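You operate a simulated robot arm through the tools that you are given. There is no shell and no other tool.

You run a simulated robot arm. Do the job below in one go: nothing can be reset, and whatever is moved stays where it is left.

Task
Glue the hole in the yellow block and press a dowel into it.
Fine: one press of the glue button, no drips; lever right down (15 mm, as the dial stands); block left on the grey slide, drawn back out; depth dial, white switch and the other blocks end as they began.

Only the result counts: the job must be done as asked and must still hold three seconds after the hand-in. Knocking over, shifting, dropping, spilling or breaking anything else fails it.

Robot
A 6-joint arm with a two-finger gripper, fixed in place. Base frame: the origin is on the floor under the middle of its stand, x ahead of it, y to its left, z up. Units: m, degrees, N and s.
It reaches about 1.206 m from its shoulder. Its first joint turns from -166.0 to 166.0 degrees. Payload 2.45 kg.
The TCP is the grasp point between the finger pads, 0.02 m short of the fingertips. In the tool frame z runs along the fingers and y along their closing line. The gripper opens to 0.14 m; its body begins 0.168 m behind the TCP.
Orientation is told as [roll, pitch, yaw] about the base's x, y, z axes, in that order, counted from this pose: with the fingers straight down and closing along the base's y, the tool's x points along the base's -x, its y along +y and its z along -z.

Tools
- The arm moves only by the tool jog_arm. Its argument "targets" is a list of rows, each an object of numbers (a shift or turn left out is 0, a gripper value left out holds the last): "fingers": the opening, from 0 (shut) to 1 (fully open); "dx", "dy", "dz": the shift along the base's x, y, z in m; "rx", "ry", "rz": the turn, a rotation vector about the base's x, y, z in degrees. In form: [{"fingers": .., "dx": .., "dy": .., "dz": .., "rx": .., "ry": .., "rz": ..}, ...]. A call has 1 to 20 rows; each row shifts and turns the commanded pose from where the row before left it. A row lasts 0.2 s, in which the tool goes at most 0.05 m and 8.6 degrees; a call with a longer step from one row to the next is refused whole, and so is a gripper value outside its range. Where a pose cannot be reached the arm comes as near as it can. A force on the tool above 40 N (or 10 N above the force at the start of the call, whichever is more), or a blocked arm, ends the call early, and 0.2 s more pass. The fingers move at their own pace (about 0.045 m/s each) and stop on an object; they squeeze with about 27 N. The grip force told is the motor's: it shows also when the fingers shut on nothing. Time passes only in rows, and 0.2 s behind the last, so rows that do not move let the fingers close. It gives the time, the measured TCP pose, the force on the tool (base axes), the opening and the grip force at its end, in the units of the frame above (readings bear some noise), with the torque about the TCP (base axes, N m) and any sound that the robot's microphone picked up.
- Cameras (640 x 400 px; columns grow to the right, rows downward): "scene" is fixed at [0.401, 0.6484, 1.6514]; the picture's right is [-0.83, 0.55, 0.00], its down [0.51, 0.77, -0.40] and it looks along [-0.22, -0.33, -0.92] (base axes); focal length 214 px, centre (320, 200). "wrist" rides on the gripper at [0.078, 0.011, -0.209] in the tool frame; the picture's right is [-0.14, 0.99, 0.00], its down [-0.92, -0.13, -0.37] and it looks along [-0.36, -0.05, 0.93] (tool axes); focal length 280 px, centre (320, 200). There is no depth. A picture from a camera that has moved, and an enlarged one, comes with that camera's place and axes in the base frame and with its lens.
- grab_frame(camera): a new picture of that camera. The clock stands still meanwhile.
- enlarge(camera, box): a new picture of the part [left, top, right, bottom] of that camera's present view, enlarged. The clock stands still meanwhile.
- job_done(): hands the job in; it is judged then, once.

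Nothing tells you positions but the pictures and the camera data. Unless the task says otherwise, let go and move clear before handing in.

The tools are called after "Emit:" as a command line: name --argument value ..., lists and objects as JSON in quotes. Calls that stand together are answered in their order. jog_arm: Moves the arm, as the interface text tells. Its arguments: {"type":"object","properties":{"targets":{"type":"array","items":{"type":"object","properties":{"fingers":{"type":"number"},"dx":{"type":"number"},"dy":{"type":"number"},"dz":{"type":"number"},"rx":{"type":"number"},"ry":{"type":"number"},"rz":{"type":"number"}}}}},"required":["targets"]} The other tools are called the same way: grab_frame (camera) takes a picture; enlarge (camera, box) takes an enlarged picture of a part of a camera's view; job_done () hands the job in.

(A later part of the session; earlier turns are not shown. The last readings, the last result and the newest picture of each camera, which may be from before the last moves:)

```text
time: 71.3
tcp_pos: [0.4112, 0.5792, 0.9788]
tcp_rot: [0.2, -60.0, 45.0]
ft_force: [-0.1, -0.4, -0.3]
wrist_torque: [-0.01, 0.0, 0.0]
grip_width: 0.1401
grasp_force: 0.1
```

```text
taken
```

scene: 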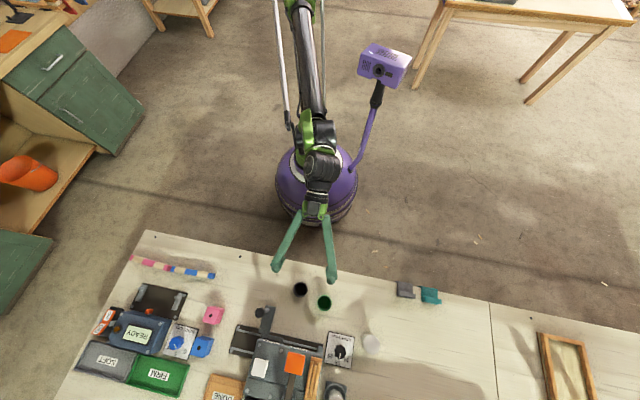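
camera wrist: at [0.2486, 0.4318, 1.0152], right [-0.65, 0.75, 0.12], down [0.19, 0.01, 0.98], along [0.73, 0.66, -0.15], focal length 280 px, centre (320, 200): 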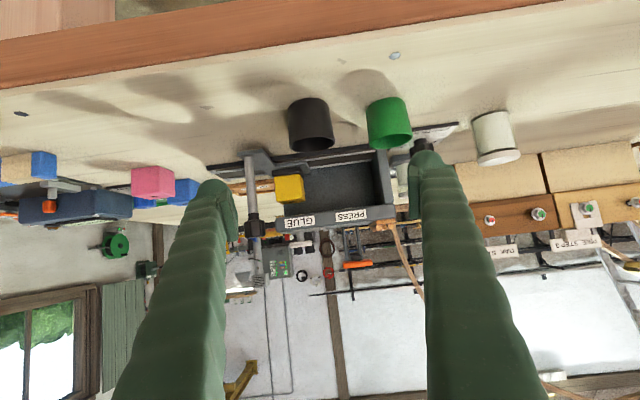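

Emit:
enlarge --camera "wrist" --box '[230, 140, 400, 240]'

Emit:
enlarge --camera "wrist" --box '[265, 155, 345, 230]'

Emit:
enlarge --camera "scene" --box '[220, 290, 340, 400]'

```text
3.76 times, centred on (315, 190) of wrist
camera zoom: at [0.2486, 0.4318, 1.0152], right [-0.65, 0.75, 0.12], down [0.19, 0.01, 0.98], along [0.73, 0.66, -0.15], focal length 1056 px, centre (339, 238)
```

zoom: 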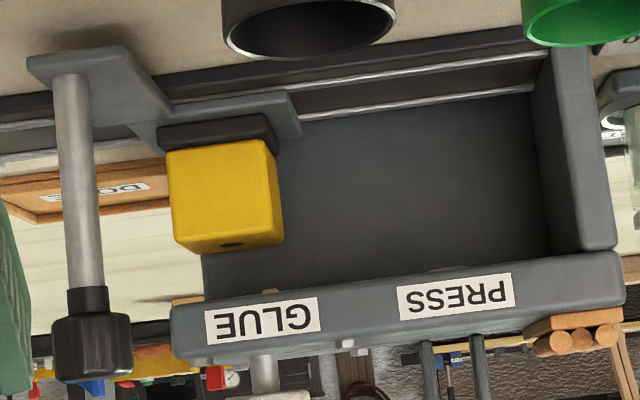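

```text
5.33 times, centred on (305, 192) of wrist
camera zoom: at [0.2486, 0.4318, 1.0152], right [-0.65, 0.75, 0.12], down [0.19, 0.01, 0.98], along [0.73, 0.66, -0.15], focal length 1495 px, centre (400, 240)
```

zoom: 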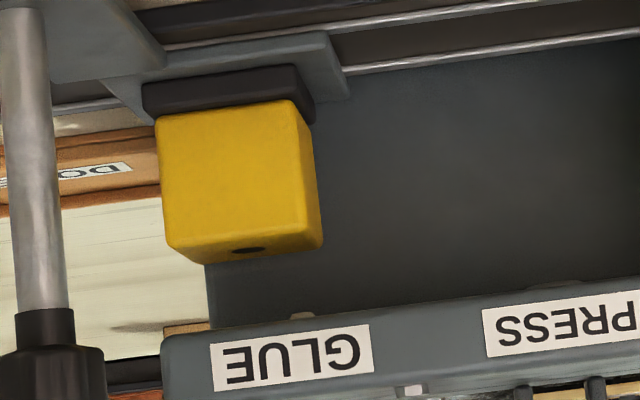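

```text
3.64 times, centred on (280, 345) of scene
camera zoom: at [0.401, 0.6484, 1.6514], right [-0.83, 0.55, 0.0], down [0.51, 0.77, -0.4], along [-0.22, -0.33, -0.92], focal length 780 px, centre (466, -327)
```

zoom: 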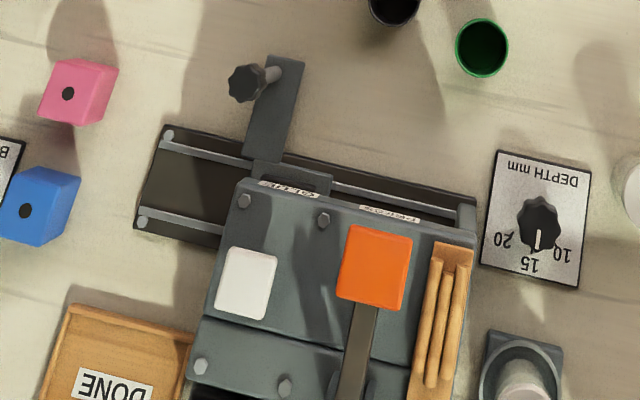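

A small nozzle tip shows under the head at l≈.0756 (above the GLUE label's middle); the hole is at l≈.0611, so about 14.5 mm more is needed. I'll zoom in for precision.

Emit:
enlarge --camera "wrist" --box '[270, 180, 320, 220]'

Emit:
enlarge --camera "wrist" --box '[310, 175, 380, 225]'

```text
10.00 times, centred on (295, 200) of wrist
camera zoom: at [0.2486, 0.4318, 1.0152], right [-0.65, 0.75, 0.12], down [0.19, 0.01, 0.98], along [0.73, 0.66, -0.15], focal length 2804 px, centre (570, 200)
```

zoom: 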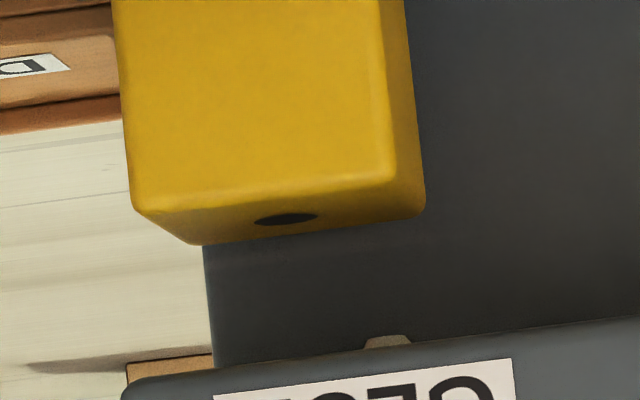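

```text
8.00 times, centred on (345, 200) of wrist
camera zoom: at [0.2486, 0.4318, 1.0152], right [-0.65, 0.75, 0.12], down [0.19, 0.01, 0.98], along [0.73, 0.66, -0.15], focal length 2243 px, centre (120, 200)
```

zoom: 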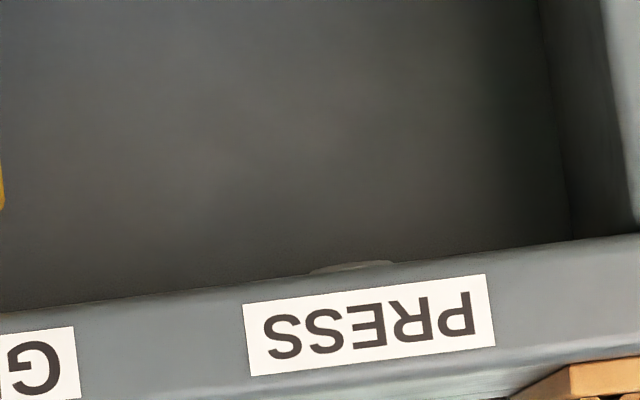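

Measured: the nozzle is 13.9 mm beyond the hole, and the press ram at l≈.1506. I return to the knob the way I came.

Emit:
jog_arm --targets '[{"fingers": 0.43, "dz": 0.028}, {"dz": 0.03}, {"dx": 0.01945, "dy": 0.00283, "rx": -5.303, "ry": 5.303}, {"dx": 0.01945, "dy": 0.00283, "rx": -5.303, "ry": 5.303}, {"dx": 0.01945, "dy": 0.00283, "rx": -5.303, "ry": 5.303}, {"dx": 0.01945, "dy": 0.00283, "rx": -5.303, "ry": 5.303}, {"dx": 0.01945, "dy": 0.00283, "rx": -5.303, "ry": 5.303}, {"dx": 0.01945, "dy": 0.00283, "rx": -5.303, "ry": 5.303}, {"dx": 0.01945, "dy": 0.00283, "rx": -5.303, "ry": 5.303}, {"dx": 0.01945, "dy": 0.00283, "rx": -5.303, "ry": 5.303}, {}, {}]'

Emit:
enlarge --camera "wrist" --box '[220, 100, 420, 225]'

```text
time: 73.9
tcp_pos: [0.5655, 0.6022, 1.0371]
tcp_rot: [0.2, 0.1, 45.1]
ft_force: [0.7, 0.9, 0.4]
wrist_torque: [0.0, 0.03, 0.0]
grip_width: 0.06
grasp_force: 0.0
```

```text
3.20 times, centred on (320, 162) of wrist
camera zoom: at [0.5027, 0.5557, 1.2456], right [-0.6, 0.8, 0.0], down [0.74, 0.56, 0.37], along [0.29, 0.22, -0.93], focal length 897 px, centre (320, 320)
```

zoom: 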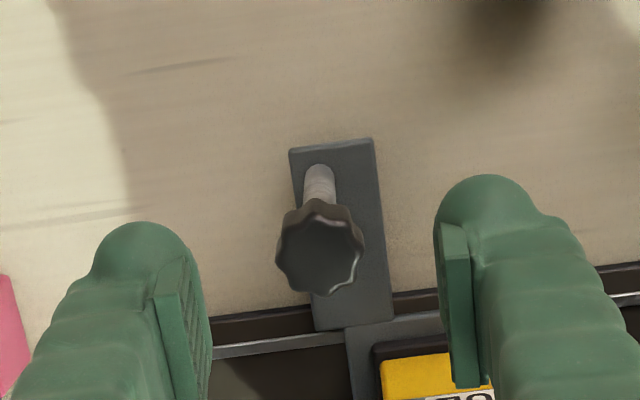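

The knob is centred between the fingers. I go down, close to a loose cage, and push 12 mm.

Emit:
jog_arm --targets '[{"dz": -0.02}, {"dz": -0.02}, {"dz": -0.021}, {"fingers": 0.3}, {"fingers": 0.2}, {"fingers": 0.175}, {"fingers": 0.175}, {"fingers": 0.175}]'

Emit:
jog_arm --targets '[{"dx": -0.0014, "dy": 0.0014}, {"dx": -0.0014, "dy": 0.0014}, {"dx": -0.0014, "dy": 0.0014}, {"dx": -0.0014, "dy": 0.0014}, {"dx": -0.0014, "dy": 0.0014}, {"dx": -0.0014, "dy": 0.0014}, {}]'

Emit:
enlarge --camera "wrist" --box '[220, 100, 420, 225]'

```text
time: 75.7
tcp_pos: [0.565, 0.6032, 0.9761]
tcp_rot: [0.1, 0.0, 45.0]
ft_force: [-0.1, 0.5, -0.3]
wrist_torque: [-0.02, -0.02, -0.01]
grip_width: 0.0246
grasp_force: 0.2
```

```text
time: 77.3
tcp_pos: [0.5583, 0.612, 0.9756]
tcp_rot: [0.2, 0.0, 44.9]
ft_force: [0.1, 0.7, -0.7]
wrist_torque: [0.0, 0.02, 0.01]
grip_width: 0.0245
grasp_force: 0.1
```

```text
3.20 times, centred on (320, 162) of wrist
camera zoom: at [0.4946, 0.5658, 1.1836], right [-0.6, 0.8, 0.0], down [0.74, 0.56, 0.37], along [0.29, 0.22, -0.93], focal length 897 px, centre (320, 320)
```

zoom: 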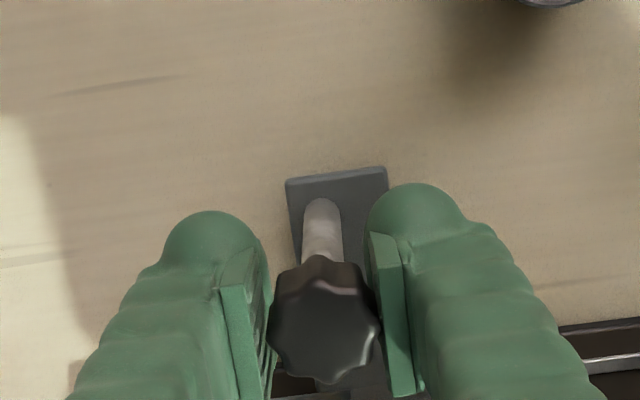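

Emit:
enlarge --camera "scene" --box '[220, 290, 340, 400]'

```text
3.64 times, centred on (280, 345) of scene
camera zoom: at [0.401, 0.6484, 1.6514], right [-0.83, 0.55, 0.0], down [0.51, 0.77, -0.4], along [-0.22, -0.33, -0.92], focal length 780 px, centre (466, -327)
```

zoom: 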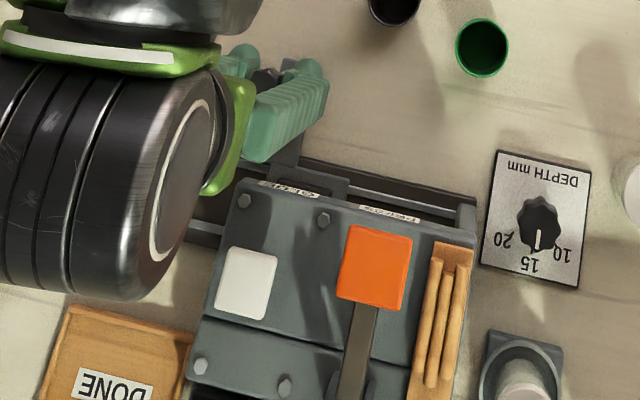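

The slide shifted about 14 mm by the scene view. I verify hole against nozzle from the front once more.

Emit:
jog_arm --targets '[{"fingers": 0.25, "dz": 0.01}, {"dz": 0.025}, {"dz": 0.025}, {"fingers": 1.0, "dx": -0.01945, "dy": -0.00283, "rx": 5.303, "ry": -5.303}, {"dx": -0.01945, "dy": -0.00283, "rx": 5.303, "ry": -5.303}, {"dx": -0.01945, "dy": -0.00283, "rx": 5.303, "ry": -5.303}, {"dx": -0.01945, "dy": -0.00283, "rx": 5.303, "ry": -5.303}, {"dx": -0.01945, "dy": -0.00283, "rx": 5.303, "ry": -5.303}, {"dx": -0.01945, "dy": -0.00283, "rx": 5.303, "ry": -5.303}, {"dx": -0.01945, "dy": -0.00283, "rx": 5.303, "ry": -5.303}, {"dx": -0.01945, "dy": -0.00283, "rx": 5.303, "ry": -5.303}, {"dz": -0.03}, {"dz": -0.028}, {}, {}]'

Emit:
enlarge --camera "wrist" --box '[265, 155, 345, 230]'

Emit:
enlarge --camera "wrist" --box '[275, 180, 325, 220]'

```text
time: 80.5
tcp_pos: [0.4012, 0.589, 0.9795]
tcp_rot: [0.2, -59.9, 45.0]
ft_force: [0.3, 0.4, 0.0]
wrist_torque: [0.02, -0.04, -0.05]
grip_width: 0.1399
grasp_force: 0.1
```

```text
5.33 times, centred on (305, 192) of wrist
camera zoom: at [0.2382, 0.4417, 1.0166], right [-0.65, 0.75, 0.12], down [0.19, 0.01, 0.98], along [0.73, 0.66, -0.15], focal length 1495 px, centre (400, 240)
```

zoom: 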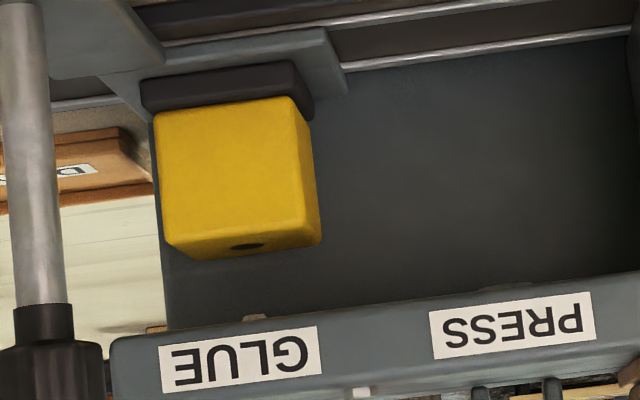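

```text
10.00 times, centred on (300, 200) of wrist
camera zoom: at [0.2382, 0.4417, 1.0166], right [-0.65, 0.75, 0.12], down [0.19, 0.01, 0.98], along [0.73, 0.66, -0.15], focal length 2804 px, centre (520, 200)
```

zoom: 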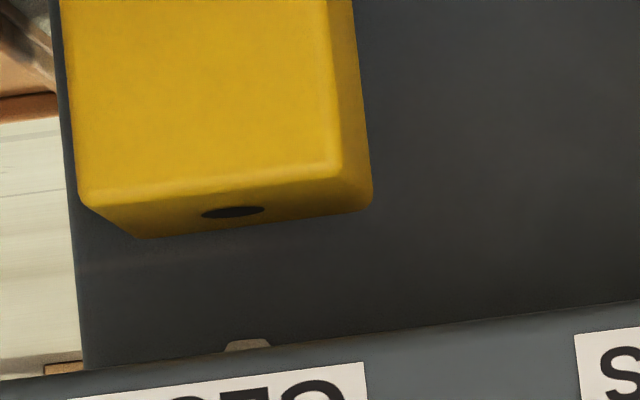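

The hole is straight under the nozzle along the track within a fraction of a millimetre. Before pressing I want to check the glue bottle's level, so I look at the left side from here.

Emit:
grab_frame --camera "wrist"

Emit:
enlarge --camera "scene" --box '[310, 350, 390, 400]'

Emit:
enlarge --camera "wrist" --box '[380, 90, 540, 190]'

```text
taken
camera wrist: at [0.2382, 0.4417, 1.0166], right [-0.65, 0.75, 0.12], down [0.19, 0.01, 0.98], along [0.73, 0.66, -0.15], focal length 280 px, centre (320, 200)
```

wrist: 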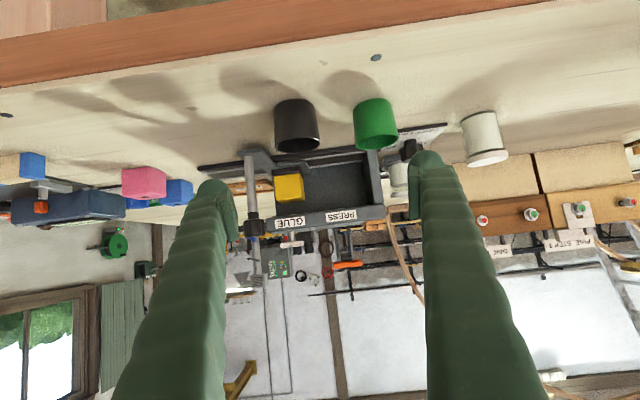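

```text
8.00 times, centred on (350, 375) of scene
camera zoom: at [0.401, 0.6484, 1.6514], right [-0.83, 0.55, 0.0], down [0.51, 0.77, -0.4], along [-0.22, -0.33, -0.92], focal length 1716 px, centre (80, -1200)
```

zoom: 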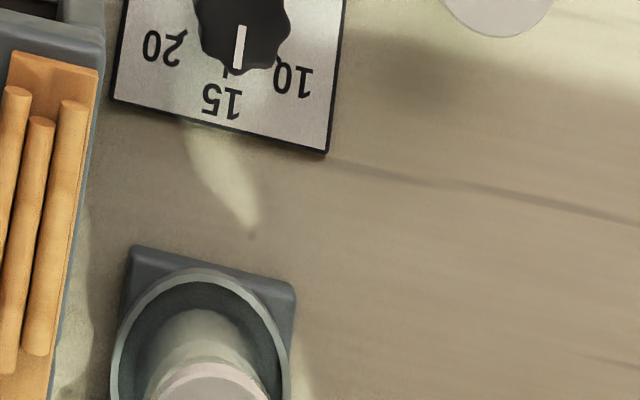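

```text
4.00 times, centred on (460, 140) of wrist
camera zoom: at [0.2382, 0.4417, 1.0166], right [-0.65, 0.75, 0.12], down [0.19, 0.01, 0.98], along [0.73, 0.66, -0.15], focal length 1122 px, centre (-240, 440)
```

zoom: 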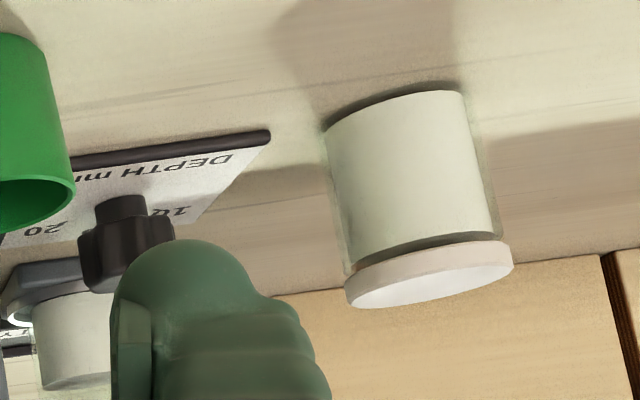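

The spare jar is full; I want a plain view of the mounted jar, so I shift sideways along the table.

Emit:
jog_arm --targets '[{"dz": 0.02}, {"dx": -0.019, "dy": 0.019}, {"dx": -0.019, "dy": 0.019}, {"dx": -0.019, "dy": 0.019}, {}]'

Emit:
grab_frame --camera "wrist"

Emit:
enlarge --camera "wrist" --box '[300, 120, 420, 230]'

```text
time: 81.7
tcp_pos: [0.3439, 0.6459, 1.0003]
tcp_rot: [0.0, -59.9, 44.9]
ft_force: [-0.1, 0.2, -0.2]
wrist_torque: [0.01, 0.0, 0.0]
grip_width: 0.1399
grasp_force: 0.3
```

```text
taken
camera wrist: at [0.1822, 0.4982, 1.0361], right [-0.65, 0.75, 0.12], down [0.19, 0.01, 0.98], along [0.73, 0.66, -0.15], focal length 280 px, centre (320, 200)
```

wrist: 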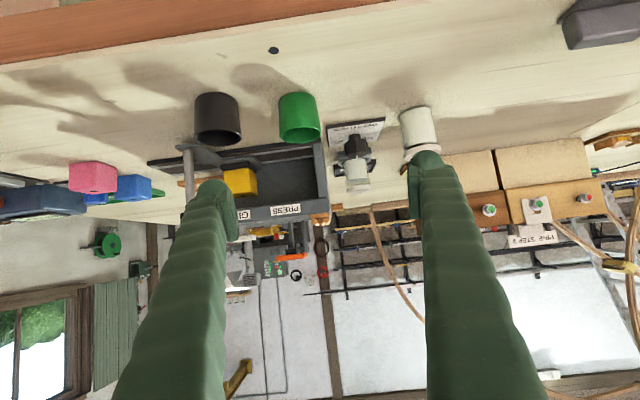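

```text
3.64 times, centred on (360, 175) of wrist
camera zoom: at [0.1822, 0.4982, 1.0361], right [-0.65, 0.75, 0.12], down [0.19, 0.01, 0.98], along [0.73, 0.66, -0.15], focal length 1020 px, centre (174, 291)
```

zoom: 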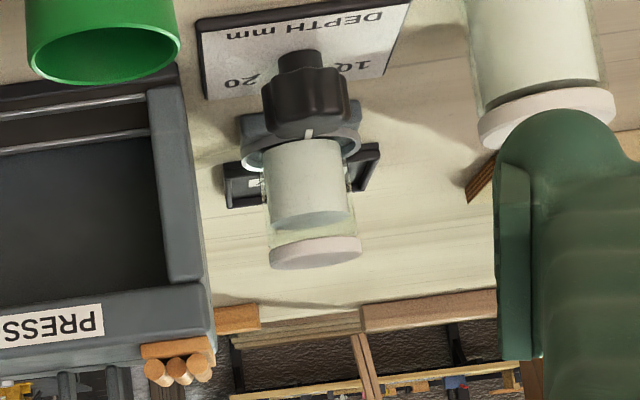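

The mounted jar is about three-quarters full, so glue is there. Now I close the fingers and move over the white glue button for a check.

Emit:
jog_arm --targets '[{"fingers": 0.0, "dx": 0.02185, "dy": -0.00417, "dz": 0.0125, "rx": -5.303, "ry": 5.303}, {"dx": 0.02185, "dy": -0.00417, "dz": 0.0125, "rx": -5.303, "ry": 5.303}, {"dx": 0.02185, "dy": -0.00417, "dz": 0.0125, "rx": -5.303, "ry": 5.303}, {"dx": 0.02185, "dy": -0.00417, "dz": 0.0125, "rx": -5.303, "ry": 5.303}, {"dx": 0.02185, "dy": -0.00417, "dz": 0.0125, "rx": -5.303, "ry": 5.303}, {"dx": 0.02185, "dy": -0.00417, "dz": 0.0125, "rx": -5.303, "ry": 5.303}, {"dx": 0.02185, "dy": -0.00417, "dz": 0.0125, "rx": -5.303, "ry": 5.303}, {"dx": 0.02185, "dy": -0.00417, "dz": 0.0125, "rx": -5.303, "ry": 5.303}, {"dx": 0.02404, "dy": 0.02404}, {"dx": 0.02404, "dy": 0.02404}, {"dx": 0.02404, "dy": 0.02404}, {}]'

Emit:
grab_frame --camera "wrist"

Emit:
enlarge --camera "wrist" --box '[240, 120, 400, 245]'

```text
time: 84.3
tcp_pos: [0.594, 0.6856, 1.0985]
tcp_rot: [0.1, 0.0, 44.9]
ft_force: [-0.5, 0.8, -0.1]
wrist_torque: [0.01, -0.01, 0.01]
grip_width: 0.0001
grasp_force: 26.9
```

```text
taken
camera wrist: at [0.5317, 0.6393, 1.3072], right [-0.6, 0.8, 0.0], down [0.74, 0.56, 0.37], along [0.29, 0.22, -0.93], focal length 280 px, centre (320, 200)
```

wrist: 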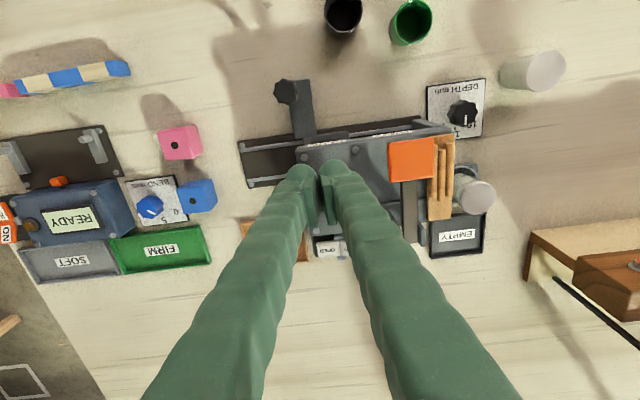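

```text
3.20 times, centred on (320, 182) of wrist
camera zoom: at [0.5317, 0.6393, 1.3072], right [-0.6, 0.8, 0.0], down [0.74, 0.56, 0.37], along [0.29, 0.22, -0.93], focal length 897 px, centre (320, 256)
```

zoom: 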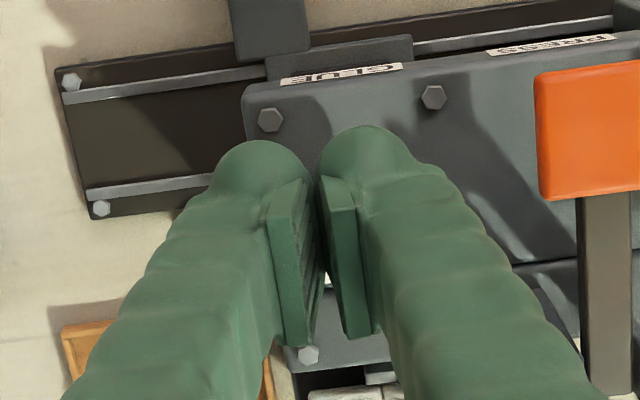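

The button lies at about n .934, l .068 (half-width 17 mm), hidden under the fingers. I set the left fingertip over its middle and come down to just above it.

Emit:
jog_arm --targets '[{"dx": 0.0142, "dy": 0.0064}, {"dx": 0.0141, "dy": 0.0063}, {"dz": -0.02}, {"dz": -0.02}, {}, {}]'

Emit:
grab_frame --camera "wrist"

Emit:
enlarge --camera "scene" --box '[230, 320, 330, 400]'

```text
time: 85.7
tcp_pos: [0.6208, 0.6964, 1.0574]
tcp_rot: [0.1, 0.0, 45.1]
ft_force: [0.2, 0.4, 0.3]
wrist_torque: [0.0, -0.04, -0.02]
grip_width: 0.0001
grasp_force: 27.0
```

```text
taken
camera wrist: at [0.5596, 0.6503, 1.2663], right [-0.6, 0.8, 0.0], down [0.74, 0.56, 0.37], along [0.29, 0.22, -0.93], focal length 280 px, centre (320, 200)
```

wrist: 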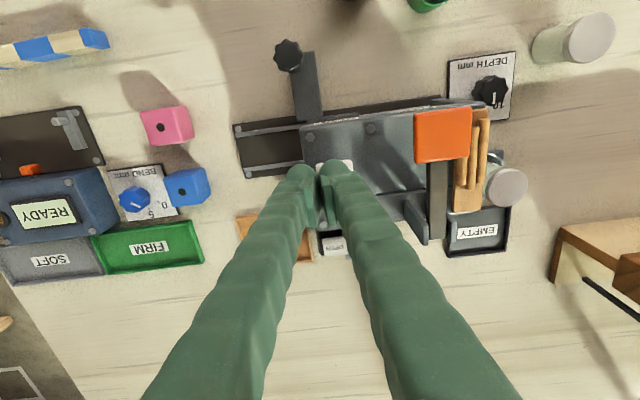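

```text
5.00 times, centred on (280, 360) of scene
camera zoom: at [0.401, 0.6484, 1.6514], right [-0.83, 0.55, 0.0], down [0.51, 0.77, -0.4], along [-0.22, -0.33, -0.92], focal length 1072 px, centre (520, -600)
```

zoom: 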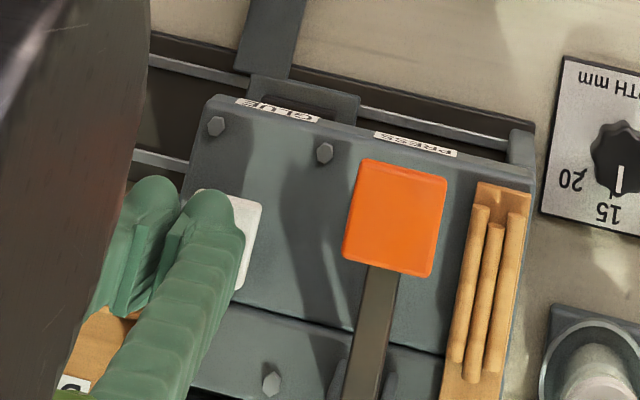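

Emit:
enlarge --camera "wrist" --box '[270, 130, 390, 215]'

Emit:
enlarge --camera "scene" --box '[250, 345, 290, 375]'

```text
4.71 times, centred on (330, 172) of wrist
camera zoom: at [0.5596, 0.6503, 1.2663], right [-0.6, 0.8, 0.0], down [0.74, 0.56, 0.37], along [0.29, 0.22, -0.93], focal length 1320 px, centre (273, 329)
```

zoom: 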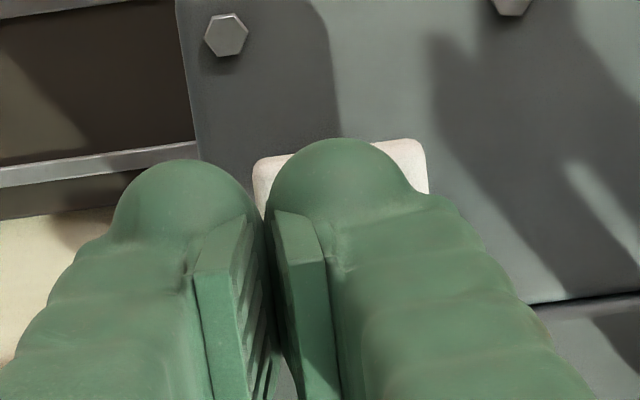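

```text
13.33 times, centred on (270, 360) of scene
camera zoom: at [0.401, 0.6484, 1.6514], right [-0.83, 0.55, 0.0], down [0.51, 0.77, -0.4], along [-0.22, -0.33, -0.92], focal length 2860 px, centre (987, -1933)
```

zoom: 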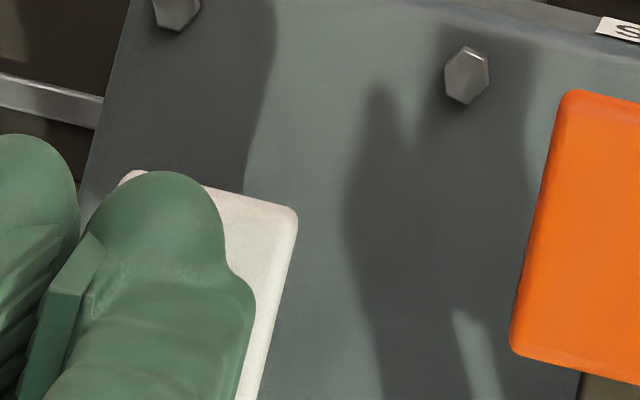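

The left fingertip is right over the button. I come down slowly to contact.

Emit:
jog_arm --targets '[{"dz": -0.006}, {"dz": -0.005}, {}]'

Emit:
jog_arm --targets '[{"dz": -0.003}, {}]'

```text
time: 86.5
tcp_pos: [0.6208, 0.6954, 1.0457]
tcp_rot: [0.1, -0.1, 45.0]
ft_force: [0.4, 0.5, 0.1]
wrist_torque: [0.03, 0.0, -0.02]
grip_width: 0.0002
grasp_force: 27.7
```

```text
time: 87.1
tcp_pos: [0.6219, 0.6954, 1.043]
tcp_rot: [0.1, 0.0, 45.0]
ft_force: [-0.4, 0.0, -1.0]
wrist_torque: [0.03, 0.01, 0.04]
grip_width: 0.0
grasp_force: 27.3
```

Emit:
jog_arm --targets '[{"dz": -0.002}, {"dz": -0.002}, {}]'

Emit:
jog_arm --targets '[{"dz": -0.002}, {}]'

```text
time: 87.9
tcp_pos: [0.6211, 0.6955, 1.0383]
tcp_rot: [0.0, 0.0, 45.1]
ft_force: [0.1, -1.1, 0.6]
wrist_torque: [0.03, 0.02, -0.01]
grip_width: 0.0
grasp_force: 26.8
```

```text
time: 88.5
tcp_pos: [0.6201, 0.6974, 1.0364]
tcp_rot: [0.1, 0.0, 45.0]
ft_force: [-0.6, 0.1, 1.5]
wrist_torque: [0.0, 0.02, 0.03]
grip_width: 0.0
grasp_force: 27.0
```

Emit:
jog_arm --targets '[{"dz": -0.002}, {}]'

Emit:
enlarge --camera "wrist" --box '[270, 120, 390, 205]'

```text
time: 89.1
tcp_pos: [0.6204, 0.696, 1.0339]
tcp_rot: [0.1, 0.0, 45.0]
ft_force: [0.0, 0.1, 1.2]
wrist_torque: [0.03, 0.0, 0.01]
grip_width: 0.0
grasp_force: 27.3
```

```text
4.71 times, centred on (330, 162) of wrist
camera zoom: at [0.5575, 0.6494, 1.2426], right [-0.6, 0.8, 0.0], down [0.74, 0.56, 0.37], along [0.29, 0.22, -0.93], focal length 1320 px, centre (273, 376)
```

zoom: 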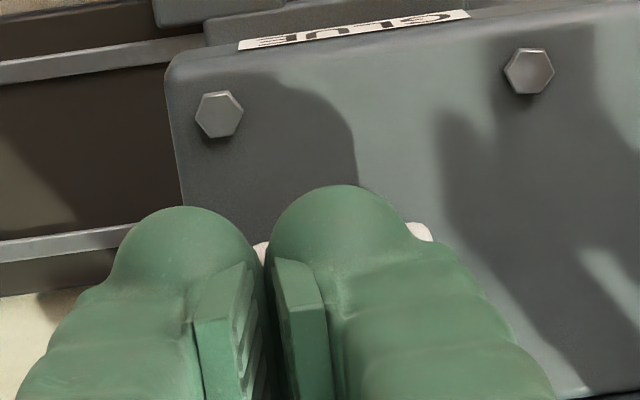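

Emit:
jog_arm --targets '[{"dz": -0.002}, {}]'

Emit:
jog_arm --targets '[{"dz": -0.002}, {}]'

```text
time: 89.7
tcp_pos: [0.6201, 0.6963, 1.0317]
tcp_rot: [0.2, 0.1, 44.9]
ft_force: [0.2, -0.4, 1.8]
wrist_torque: [0.04, 0.01, -0.01]
grip_width: 0.0
grasp_force: 27.4
```

```text
time: 90.3
tcp_pos: [0.6201, 0.6969, 1.0324]
tcp_rot: [0.0, 0.1, 44.9]
ft_force: [-0.2, 0.4, 1.7]
wrist_torque: [0.02, 0.04, 0.01]
grip_width: 0.0
grasp_force: 26.9
heard: click
```

A click was heard: the button has been pressed. I release it by going straight up and then look at the hole.

Emit:
jog_arm --targets '[{"dz": 0.008}, {"dz": 0.015}, {"dz": 0.02}, {"dz": 0.02}, {}]'

Emit:
grab_frame --camera "wrist"

Emit:
enlarge --camera "scene" --box '[220, 310, 330, 400]'

```text
time: 91.5
tcp_pos: [0.6201, 0.6979, 1.0927]
tcp_rot: [0.1, 0.0, 45.0]
ft_force: [0.8, -0.8, -0.9]
wrist_torque: [0.02, -0.01, -0.01]
grip_width: 0.0
grasp_force: 27.2
```

```text
taken
camera wrist: at [0.5583, 0.6504, 1.3017], right [-0.6, 0.8, 0.0], down [0.74, 0.56, 0.37], along [0.29, 0.22, -0.93], focal length 280 px, centre (320, 200)
```

wrist: 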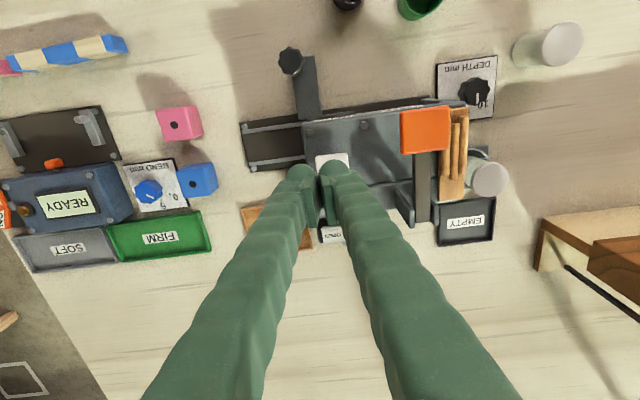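

```text
4.44 times, centred on (275, 355) of scene
camera zoom: at [0.401, 0.6484, 1.6514], right [-0.83, 0.55, 0.0], down [0.51, 0.77, -0.4], along [-0.22, -0.33, -0.92], focal length 953 px, centre (520, -489)
```

zoom: 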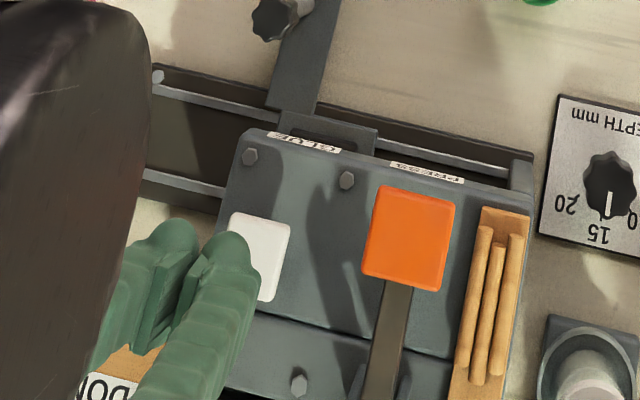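

I back off and look at the hole from the front.

Emit:
jog_arm --targets '[{"dx": -0.0311, "dy": -0.0311}, {"dx": -0.0311, "dy": -0.0311}, {"dx": -0.0311, "dy": -0.0311}, {"fingers": 1.0, "dx": -0.0145, "dy": -0.0032, "dz": -0.0125, "rx": 5.303, "ry": -5.303}, {"dx": -0.0145, "dy": -0.0032, "dz": -0.0125, "rx": 5.303, "ry": -5.303}, {"dx": -0.0145, "dy": -0.0032, "dz": -0.0125, "rx": 5.303, "ry": -5.303}, {"dx": -0.0145, "dy": -0.0032, "dz": -0.0125, "rx": 5.303, "ry": -5.303}, {"dx": -0.0145, "dy": -0.0032, "dz": -0.0125, "rx": 5.303, "ry": -5.303}, {"dx": -0.0145, "dy": -0.0032, "dz": -0.0125, "rx": 5.303, "ry": -5.303}, {"dx": -0.0145, "dy": -0.0032, "dz": -0.0125, "rx": 5.303, "ry": -5.303}, {"dx": -0.0145, "dy": -0.0032, "dz": -0.0125, "rx": 5.303, "ry": -5.303}, {"dz": -0.014}, {}, {}]'

Emit:
enlarge --camera "wrist" --box '[265, 155, 345, 230]'

Emit:
enlarge --camera "wrist" --box '[275, 180, 325, 220]'

```text
time: 94.5
tcp_pos: [0.4105, 0.5782, 0.9795]
tcp_rot: [0.1, -60.0, 44.9]
ft_force: [0.0, 0.5, -0.7]
wrist_torque: [0.01, 0.0, 0.02]
grip_width: 0.14
grasp_force: 0.1
```

```text
5.33 times, centred on (305, 192) of wrist
camera zoom: at [0.2479, 0.4312, 1.0163], right [-0.65, 0.75, 0.12], down [0.19, 0.01, 0.98], along [0.73, 0.66, -0.15], focal length 1495 px, centre (400, 240)
```

zoom: 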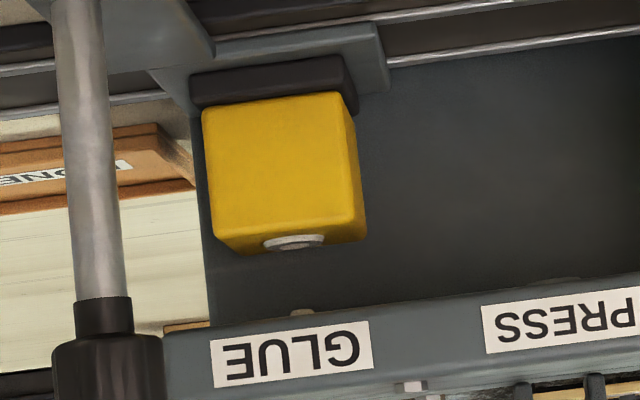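

```text
10.00 times, centred on (300, 200) of wrist
camera zoom: at [0.2479, 0.4312, 1.0163], right [-0.65, 0.75, 0.12], down [0.19, 0.01, 0.98], along [0.73, 0.66, -0.15], focal length 2804 px, centre (520, 200)
```

zoom: 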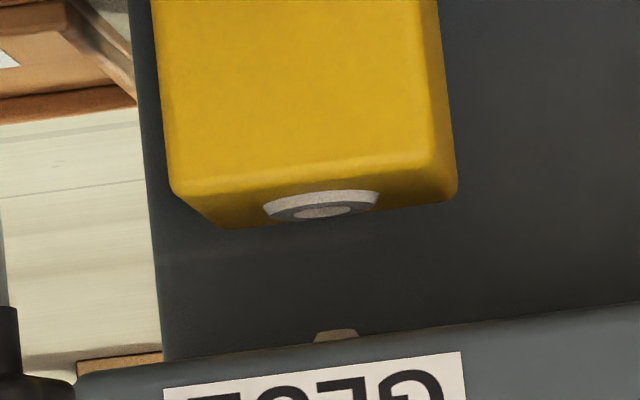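

Glue now rings the hole neatly, with no drips. Next I return to the knob to push the slide on to the PRESS station, about 75 mm further.

Emit:
jog_arm --targets '[{"fingers": 0.43, "dz": 0.03}, {"dz": 0.028}, {"dx": 0.01846, "dy": 0.00417, "rx": -5.303, "ry": 5.303}, {"dx": 0.01846, "dy": 0.00417, "rx": -5.303, "ry": 5.303}, {"dx": 0.01846, "dy": 0.00417, "rx": -5.303, "ry": 5.303}, {"dx": 0.01846, "dy": 0.00417, "rx": -5.303, "ry": 5.303}, {"dx": 0.01846, "dy": 0.00417, "rx": -5.303, "ry": 5.303}, {"dx": 0.01846, "dy": 0.00417, "rx": -5.303, "ry": 5.303}, {"dx": 0.01846, "dy": 0.00417, "rx": -5.303, "ry": 5.303}, {"dx": 0.01846, "dy": 0.00417, "rx": -5.303, "ry": 5.303}, {}, {}]'

Emit:
enlarge --camera "wrist" --box '[220, 100, 420, 225]'

```text
time: 97.1
tcp_pos: [0.5588, 0.6121, 1.0399]
tcp_rot: [0.1, 0.1, 44.9]
ft_force: [-0.4, -0.4, 0.9]
wrist_torque: [-0.04, 0.01, -0.03]
grip_width: 0.06
grasp_force: 0.0
```

```text
3.20 times, centred on (320, 162) of wrist
camera zoom: at [0.4965, 0.5656, 1.2482], right [-0.6, 0.8, 0.0], down [0.74, 0.56, 0.37], along [0.29, 0.22, -0.93], focal length 897 px, centre (320, 320)
```

zoom: 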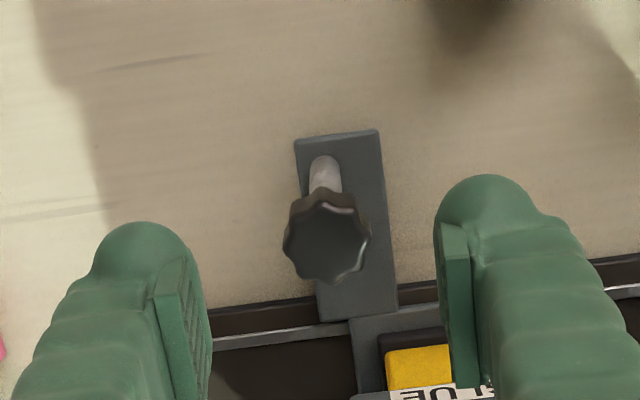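

The knob is within the fingers. I go down, cage it, and push toward PRESS in gentle steps.

Emit:
jog_arm --targets '[{"dx": -0.0028, "dy": -0.0014}, {"dz": -0.022}, {"dz": -0.022}, {"dz": -0.02}, {"fingers": 0.3}, {"fingers": 0.2}, {"fingers": 0.175}, {"fingers": 0.175}, {"fingers": 0.175}]'

Emit:
jog_arm --targets '[{"dx": -0.0014, "dy": 0.0014}, {"dx": -0.0021, "dy": 0.0021}, {"dx": -0.0021, "dy": 0.0021}, {"dx": -0.0021, "dy": 0.0021}, {"dx": -0.0021, "dy": 0.0021}, {"dx": -0.0021, "dy": 0.0021}, {"dx": -0.0021, "dy": 0.0021}, {"dx": -0.0021, "dy": 0.0021}, {"dx": -0.0021, "dy": 0.0021}, {"dx": -0.0021, "dy": 0.0021}, {}]'

```text
time: 99.1
tcp_pos: [0.5551, 0.6102, 0.9745]
tcp_rot: [0.1, 0.1, 45.0]
ft_force: [-0.3, 0.8, -0.2]
wrist_torque: [0.01, 0.04, 0.03]
grip_width: 0.0244
grasp_force: 0.1
```

```text
time: 101.5
tcp_pos: [0.5353, 0.6299, 0.9727]
tcp_rot: [0.1, 0.0, 44.9]
ft_force: [-0.7, -0.5, -0.4]
wrist_torque: [-0.01, -0.02, -0.01]
grip_width: 0.0245
grasp_force: 0.4
```

Emit:
jog_arm --targets '[{"dx": -0.0021, "dy": 0.0021}, {"dx": -0.0021, "dy": 0.0021}, {"dx": -0.0021, "dy": 0.0021}, {"dx": -0.0021, "dy": 0.0021}, {"dx": -0.0021, "dy": 0.0021}, {"dx": -0.0021, "dy": 0.0021}, {"dx": -0.0021, "dy": 0.0021}, {"dx": -0.0021, "dy": 0.0021}, {"dx": -0.0021, "dy": 0.0021}, {"dx": -0.0021, "dy": 0.0021}, {"dx": -0.0021, "dy": 0.0021}, {"dx": -0.0021, "dy": 0.0021}, {}]'

Emit:
enlarge --camera "scene" --box '[220, 300, 340, 400]'

Emit:
grab_frame --camera "wrist"

```text
time: 104.3
tcp_pos: [0.5116, 0.6569, 0.9731]
tcp_rot: [0.1, 0.0, 45.0]
ft_force: [0.1, -0.3, 0.1]
wrist_torque: [0.04, 0.0, -0.02]
grip_width: 0.0246
grasp_force: 0.1
```

```text
4.00 times, centred on (280, 350) of scene
camera zoom: at [0.401, 0.6484, 1.6514], right [-0.83, 0.55, 0.0], down [0.51, 0.77, -0.4], along [-0.22, -0.33, -0.92], focal length 858 px, centre (480, -400)
```

zoom: 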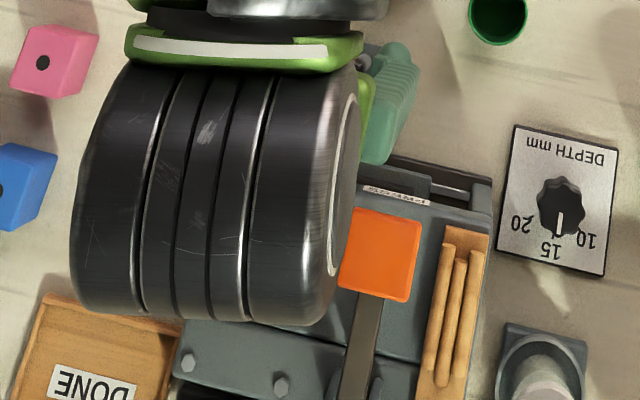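

```text
taken
camera wrist: at [0.4485, 0.61, 1.1818], right [-0.6, 0.8, 0.0], down [0.74, 0.56, 0.37], along [0.29, 0.22, -0.93], focal length 280 px, centre (320, 200)
```

wrist: 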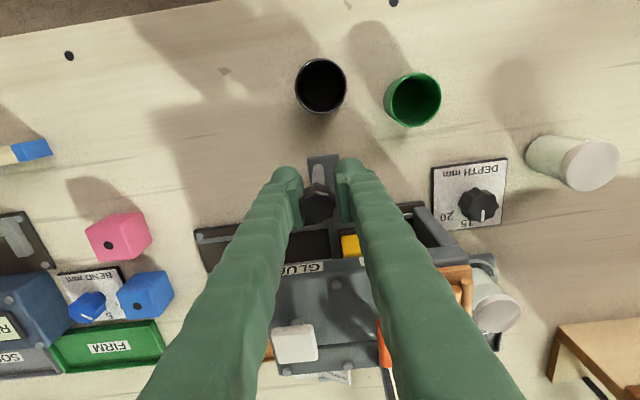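

About 1 cm to go. I push 8 mm more and then check the hole against the press ram from the front.

Emit:
jog_arm --targets '[{"dx": -0.0014, "dy": 0.0014}, {"dx": -0.0014, "dy": 0.0014}, {"dx": -0.0014, "dy": 0.0014}, {"dx": -0.0014, "dy": 0.0014}, {}]'

Emit:
jog_arm --targets '[{"fingers": 0.25, "dz": 0.01}, {"dz": 0.025}, {"dz": 0.025}, {"fingers": 1.0, "dx": -0.0185, "dy": -0.0038, "rx": 5.303, "ry": -5.303}, {"dx": -0.0185, "dy": -0.0038, "rx": 5.303, "ry": -5.303}, {"dx": -0.0185, "dy": -0.0038, "rx": 5.303, "ry": -5.303}, {"dx": -0.0185, "dy": -0.0038, "rx": 5.303, "ry": -5.303}, {"dx": -0.0185, "dy": -0.0038, "rx": 5.303, "ry": -5.303}, {"dx": -0.0185, "dy": -0.0038, "rx": 5.303, "ry": -5.303}, {"dx": -0.0185, "dy": -0.0038, "rx": 5.303, "ry": -5.303}, {"dx": -0.0185, "dy": -0.0038, "rx": 5.303, "ry": -5.303}, {"dz": -0.03}, {"dz": -0.025}, {}, {}]'

Emit:
grab_frame --camera "wrist"

Emit:
enlarge --camera "wrist" --box '[265, 155, 345, 230]'

```text
time: 105.5
tcp_pos: [0.5066, 0.6614, 0.9739]
tcp_rot: [0.1, 0.0, 45.0]
ft_force: [-0.4, 0.6, 0.0]
wrist_torque: [-0.03, -0.01, 0.04]
grip_width: 0.025
grasp_force: 0.2
```

```text
time: 108.7
tcp_pos: [0.356, 0.6295, 0.98]
tcp_rot: [0.1, -59.9, 45.0]
ft_force: [-0.5, 0.0, -0.1]
wrist_torque: [0.01, -0.02, -0.02]
grip_width: 0.1402
grasp_force: 0.0
```

```text
taken
camera wrist: at [0.1937, 0.4824, 1.0165], right [-0.65, 0.75, 0.12], down [0.19, 0.01, 0.98], along [0.73, 0.66, -0.15], focal length 280 px, centre (320, 200)
```

wrist: 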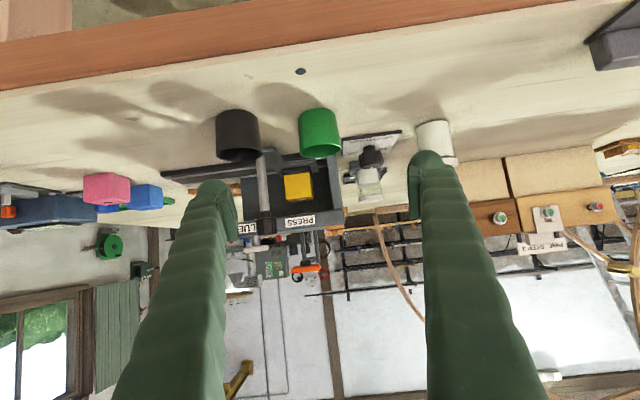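

```text
5.33 times, centred on (305, 192) of wrist
camera zoom: at [0.1937, 0.4824, 1.0165], right [-0.65, 0.75, 0.12], down [0.19, 0.01, 0.98], along [0.73, 0.66, -0.15], focal length 1495 px, centre (400, 240)
```

zoom: 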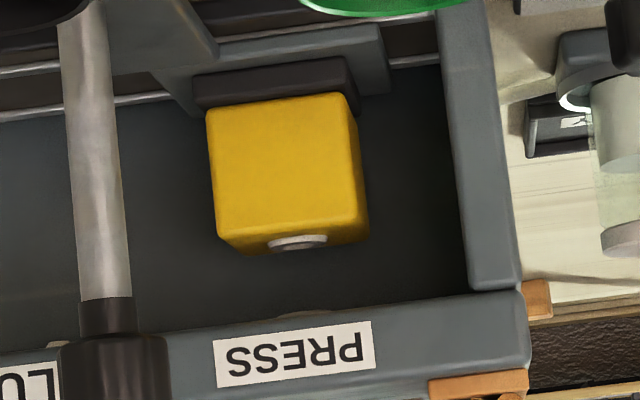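

Emit:
enlarge --camera "wrist" --box '[275, 180, 325, 220]'

```text
10.00 times, centred on (300, 200) of wrist
camera zoom: at [0.1937, 0.4824, 1.0165], right [-0.65, 0.75, 0.12], down [0.19, 0.01, 0.98], along [0.73, 0.66, -0.15], focal length 2804 px, centre (520, 200)
```

zoom: 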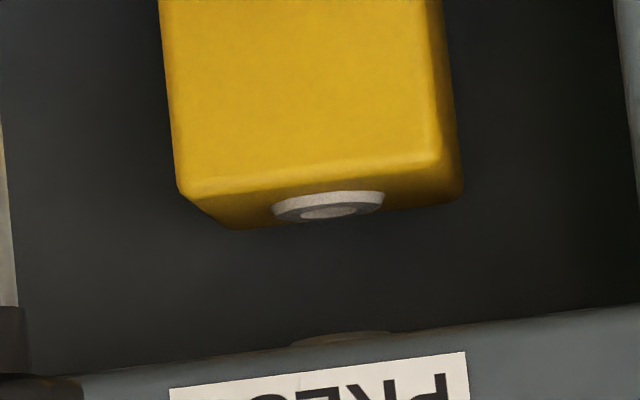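

The hole is straight under the press ram, too. Now I close the fingers, go up and over to the orange lever, with the left fingertip to come down on the paddle's middle (n .90, l .15).

Emit:
jog_arm --targets '[{"fingers": 0.0, "dx": 0.01379, "dy": 0.00389, "dz": 0.0175, "rx": -5.303, "ry": 5.303}, {"dx": 0.01379, "dy": 0.00389, "dz": 0.0175, "rx": -5.303, "ry": 5.303}, {"dx": 0.01379, "dy": 0.00389, "dz": 0.0175, "rx": -5.303, "ry": 5.303}, {"dx": 0.01379, "dy": 0.00389, "dz": 0.0175, "rx": -5.303, "ry": 5.303}, {"dx": 0.01379, "dy": 0.00389, "dz": 0.0175, "rx": -5.303, "ry": 5.303}, {"dx": 0.01379, "dy": 0.00389, "dz": 0.0175, "rx": -5.303, "ry": 5.303}, {"dx": 0.01379, "dy": 0.00389, "dz": 0.0175, "rx": -5.303, "ry": 5.303}, {"dx": 0.01379, "dy": 0.00389, "dz": 0.0175, "rx": -5.303, "ry": 5.303}, {"dx": 0.02425, "dy": 0.02425}, {"dx": 0.02425, "dy": 0.02425}, {"dx": 0.02425, "dy": 0.02425}, {}, {}]'

Emit:
grab_frame --camera "wrist"

Emit:
enlarge --camera "scene" --box '[250, 320, 350, 400]'

```text
time: 111.5
tcp_pos: [0.54, 0.7363, 1.1207]
tcp_rot: [0.1, 0.0, 45.0]
ft_force: [0.6, -0.4, 0.0]
wrist_torque: [-0.02, 0.0, 0.01]
grip_width: 0.0001
grasp_force: 27.0
```

```text
taken
camera wrist: at [0.4777, 0.6887, 1.33], right [-0.6, 0.8, 0.0], down [0.74, 0.56, 0.37], along [0.29, 0.22, -0.93], focal length 280 px, centre (320, 200)
```

wrist: 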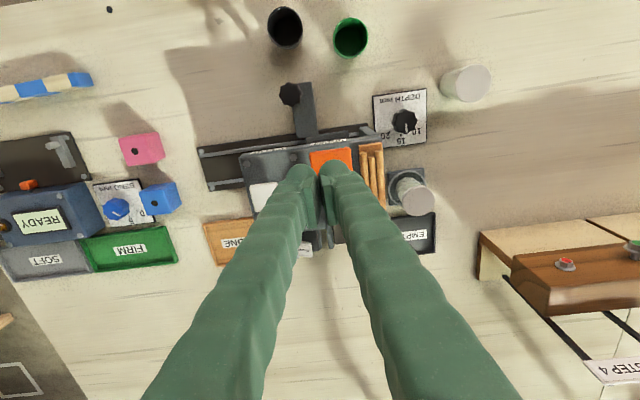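

```text
5.00 times, centred on (300, 360) of scene
camera zoom: at [0.401, 0.6484, 1.6514], right [-0.83, 0.55, 0.0], down [0.51, 0.77, -0.4], along [-0.22, -0.33, -0.92], focal length 1072 px, centre (420, -600)
```

zoom: 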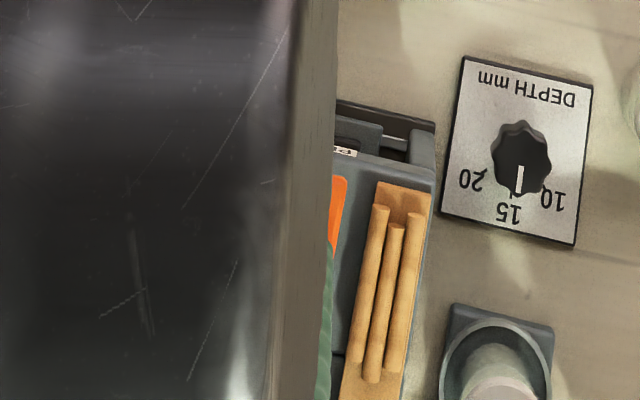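

Emit:
enlarge --camera "wrist" --box '[250, 120, 400, 225]'

```text
3.81 times, centred on (325, 172) of wrist
camera zoom: at [0.4777, 0.6887, 1.33], right [-0.6, 0.8, 0.0], down [0.74, 0.56, 0.37], along [0.29, 0.22, -0.93], focal length 1068 px, centre (301, 305)
```

zoom: 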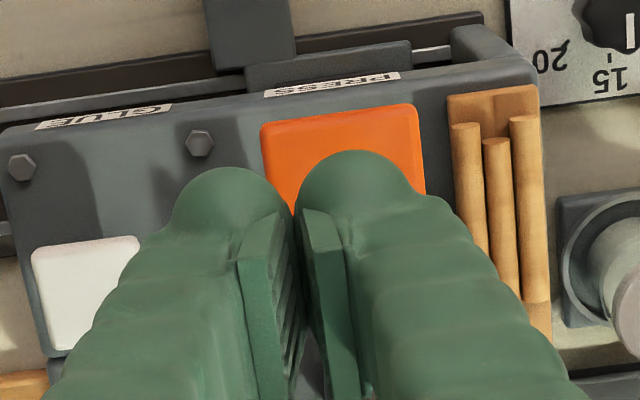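

The left fingertip is lined up with the paddle. I lower to just above and then press slowly, reading the force.

Emit:
jog_arm --targets '[{"dx": -0.0028, "dy": -0.0028, "dz": -0.015}, {"dz": -0.015}, {"dz": -0.005}, {}]'

Emit:
jog_arm --targets '[{"dz": -0.004}, {"dz": -0.004}, {}]'

```text
time: 112.5
tcp_pos: [0.5366, 0.731, 1.0861]
tcp_rot: [0.2, 0.0, 45.0]
ft_force: [0.0, -0.9, 0.7]
wrist_torque: [-0.04, -0.01, -0.03]
grip_width: 0.0001
grasp_force: 27.6
```

```text
time: 113.3
tcp_pos: [0.5367, 0.7323, 1.0753]
tcp_rot: [0.1, 0.0, 45.0]
ft_force: [-0.4, 0.0, 0.0]
wrist_torque: [0.0, 0.02, -0.02]
grip_width: 0.0001
grasp_force: 26.7
```

Emit:
jog_arm --targets '[{"dz": -0.003}, {"dz": -0.003}, {}]'

Emit:
jog_arm --targets '[{"dz": -0.003}, {"dz": -0.003}, {}]'

Emit:
enlarge --camera "wrist" --box '[250, 100, 400, 205]'

```text
time: 114.1
tcp_pos: [0.5379, 0.7307, 1.0687]
tcp_rot: [0.1, 0.0, 45.0]
ft_force: [0.4, 0.4, 2.3]
wrist_torque: [0.07, -0.04, -0.03]
grip_width: 0.0
grasp_force: 26.8
```

```text
time: 114.9
tcp_pos: [0.5374, 0.731, 1.0633]
tcp_rot: [0.1, 0.0, 45.0]
ft_force: [-0.4, 0.3, 1.2]
wrist_torque: [0.03, 0.0, 0.0]
grip_width: 0.0002
grasp_force: 27.1
```

```text
3.81 times, centred on (325, 152) of wrist
camera zoom: at [0.475, 0.6843, 1.2715], right [-0.6, 0.8, 0.0], down [0.74, 0.56, 0.37], along [0.29, 0.22, -0.93], focal length 1068 px, centre (301, 381)
```

zoom: 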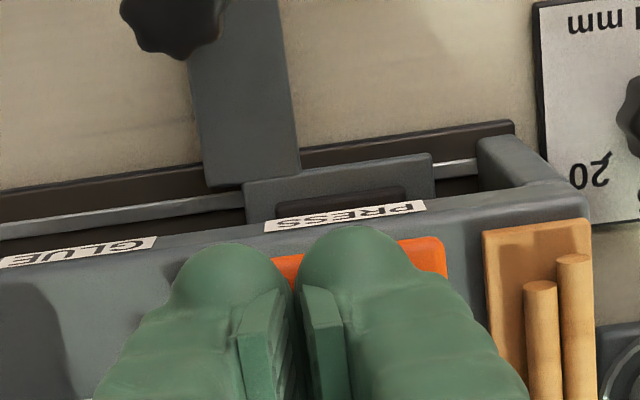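

The paddle is moving down under light force. I keep pressing in steps.

Emit:
jog_arm --targets '[{"dz": -0.003}, {"dz": -0.003}, {"dz": -0.003}, {}]'

Emit:
jog_arm --targets '[{"dz": -0.003}, {"dz": -0.003}, {}]'

Emit:
jog_arm --targets '[{"dz": -0.003}, {"dz": -0.003}, {}]'

```text
time: 115.9
tcp_pos: [0.5387, 0.7309, 1.0544]
tcp_rot: [0.2, 0.0, 45.0]
ft_force: [-1.5, -1.5, 3.7]
wrist_torque: [0.06, 0.0, 0.02]
grip_width: 0.0
grasp_force: 27.1
```

```text
time: 116.7
tcp_pos: [0.5388, 0.7307, 1.0497]
tcp_rot: [0.1, 0.0, 45.0]
ft_force: [0.6, 0.5, 14.1]
wrist_torque: [0.23, -0.08, 0.01]
grip_width: 0.0059
grasp_force: 28.6
```

```text
time: 117.1
tcp_pos: [0.5383, 0.7307, 1.0497]
tcp_rot: [0.1, 0.0, 45.0]
ft_force: [-2.1, -2.9, 21.0]
wrist_torque: [0.27, -0.08, 0.03]
grip_width: 0.0058
grasp_force: 29.6
stopped in row 2: the force on the tool passed its limit at 46 N (the readings are from after the stop); the commanded pose is now the measured one
```

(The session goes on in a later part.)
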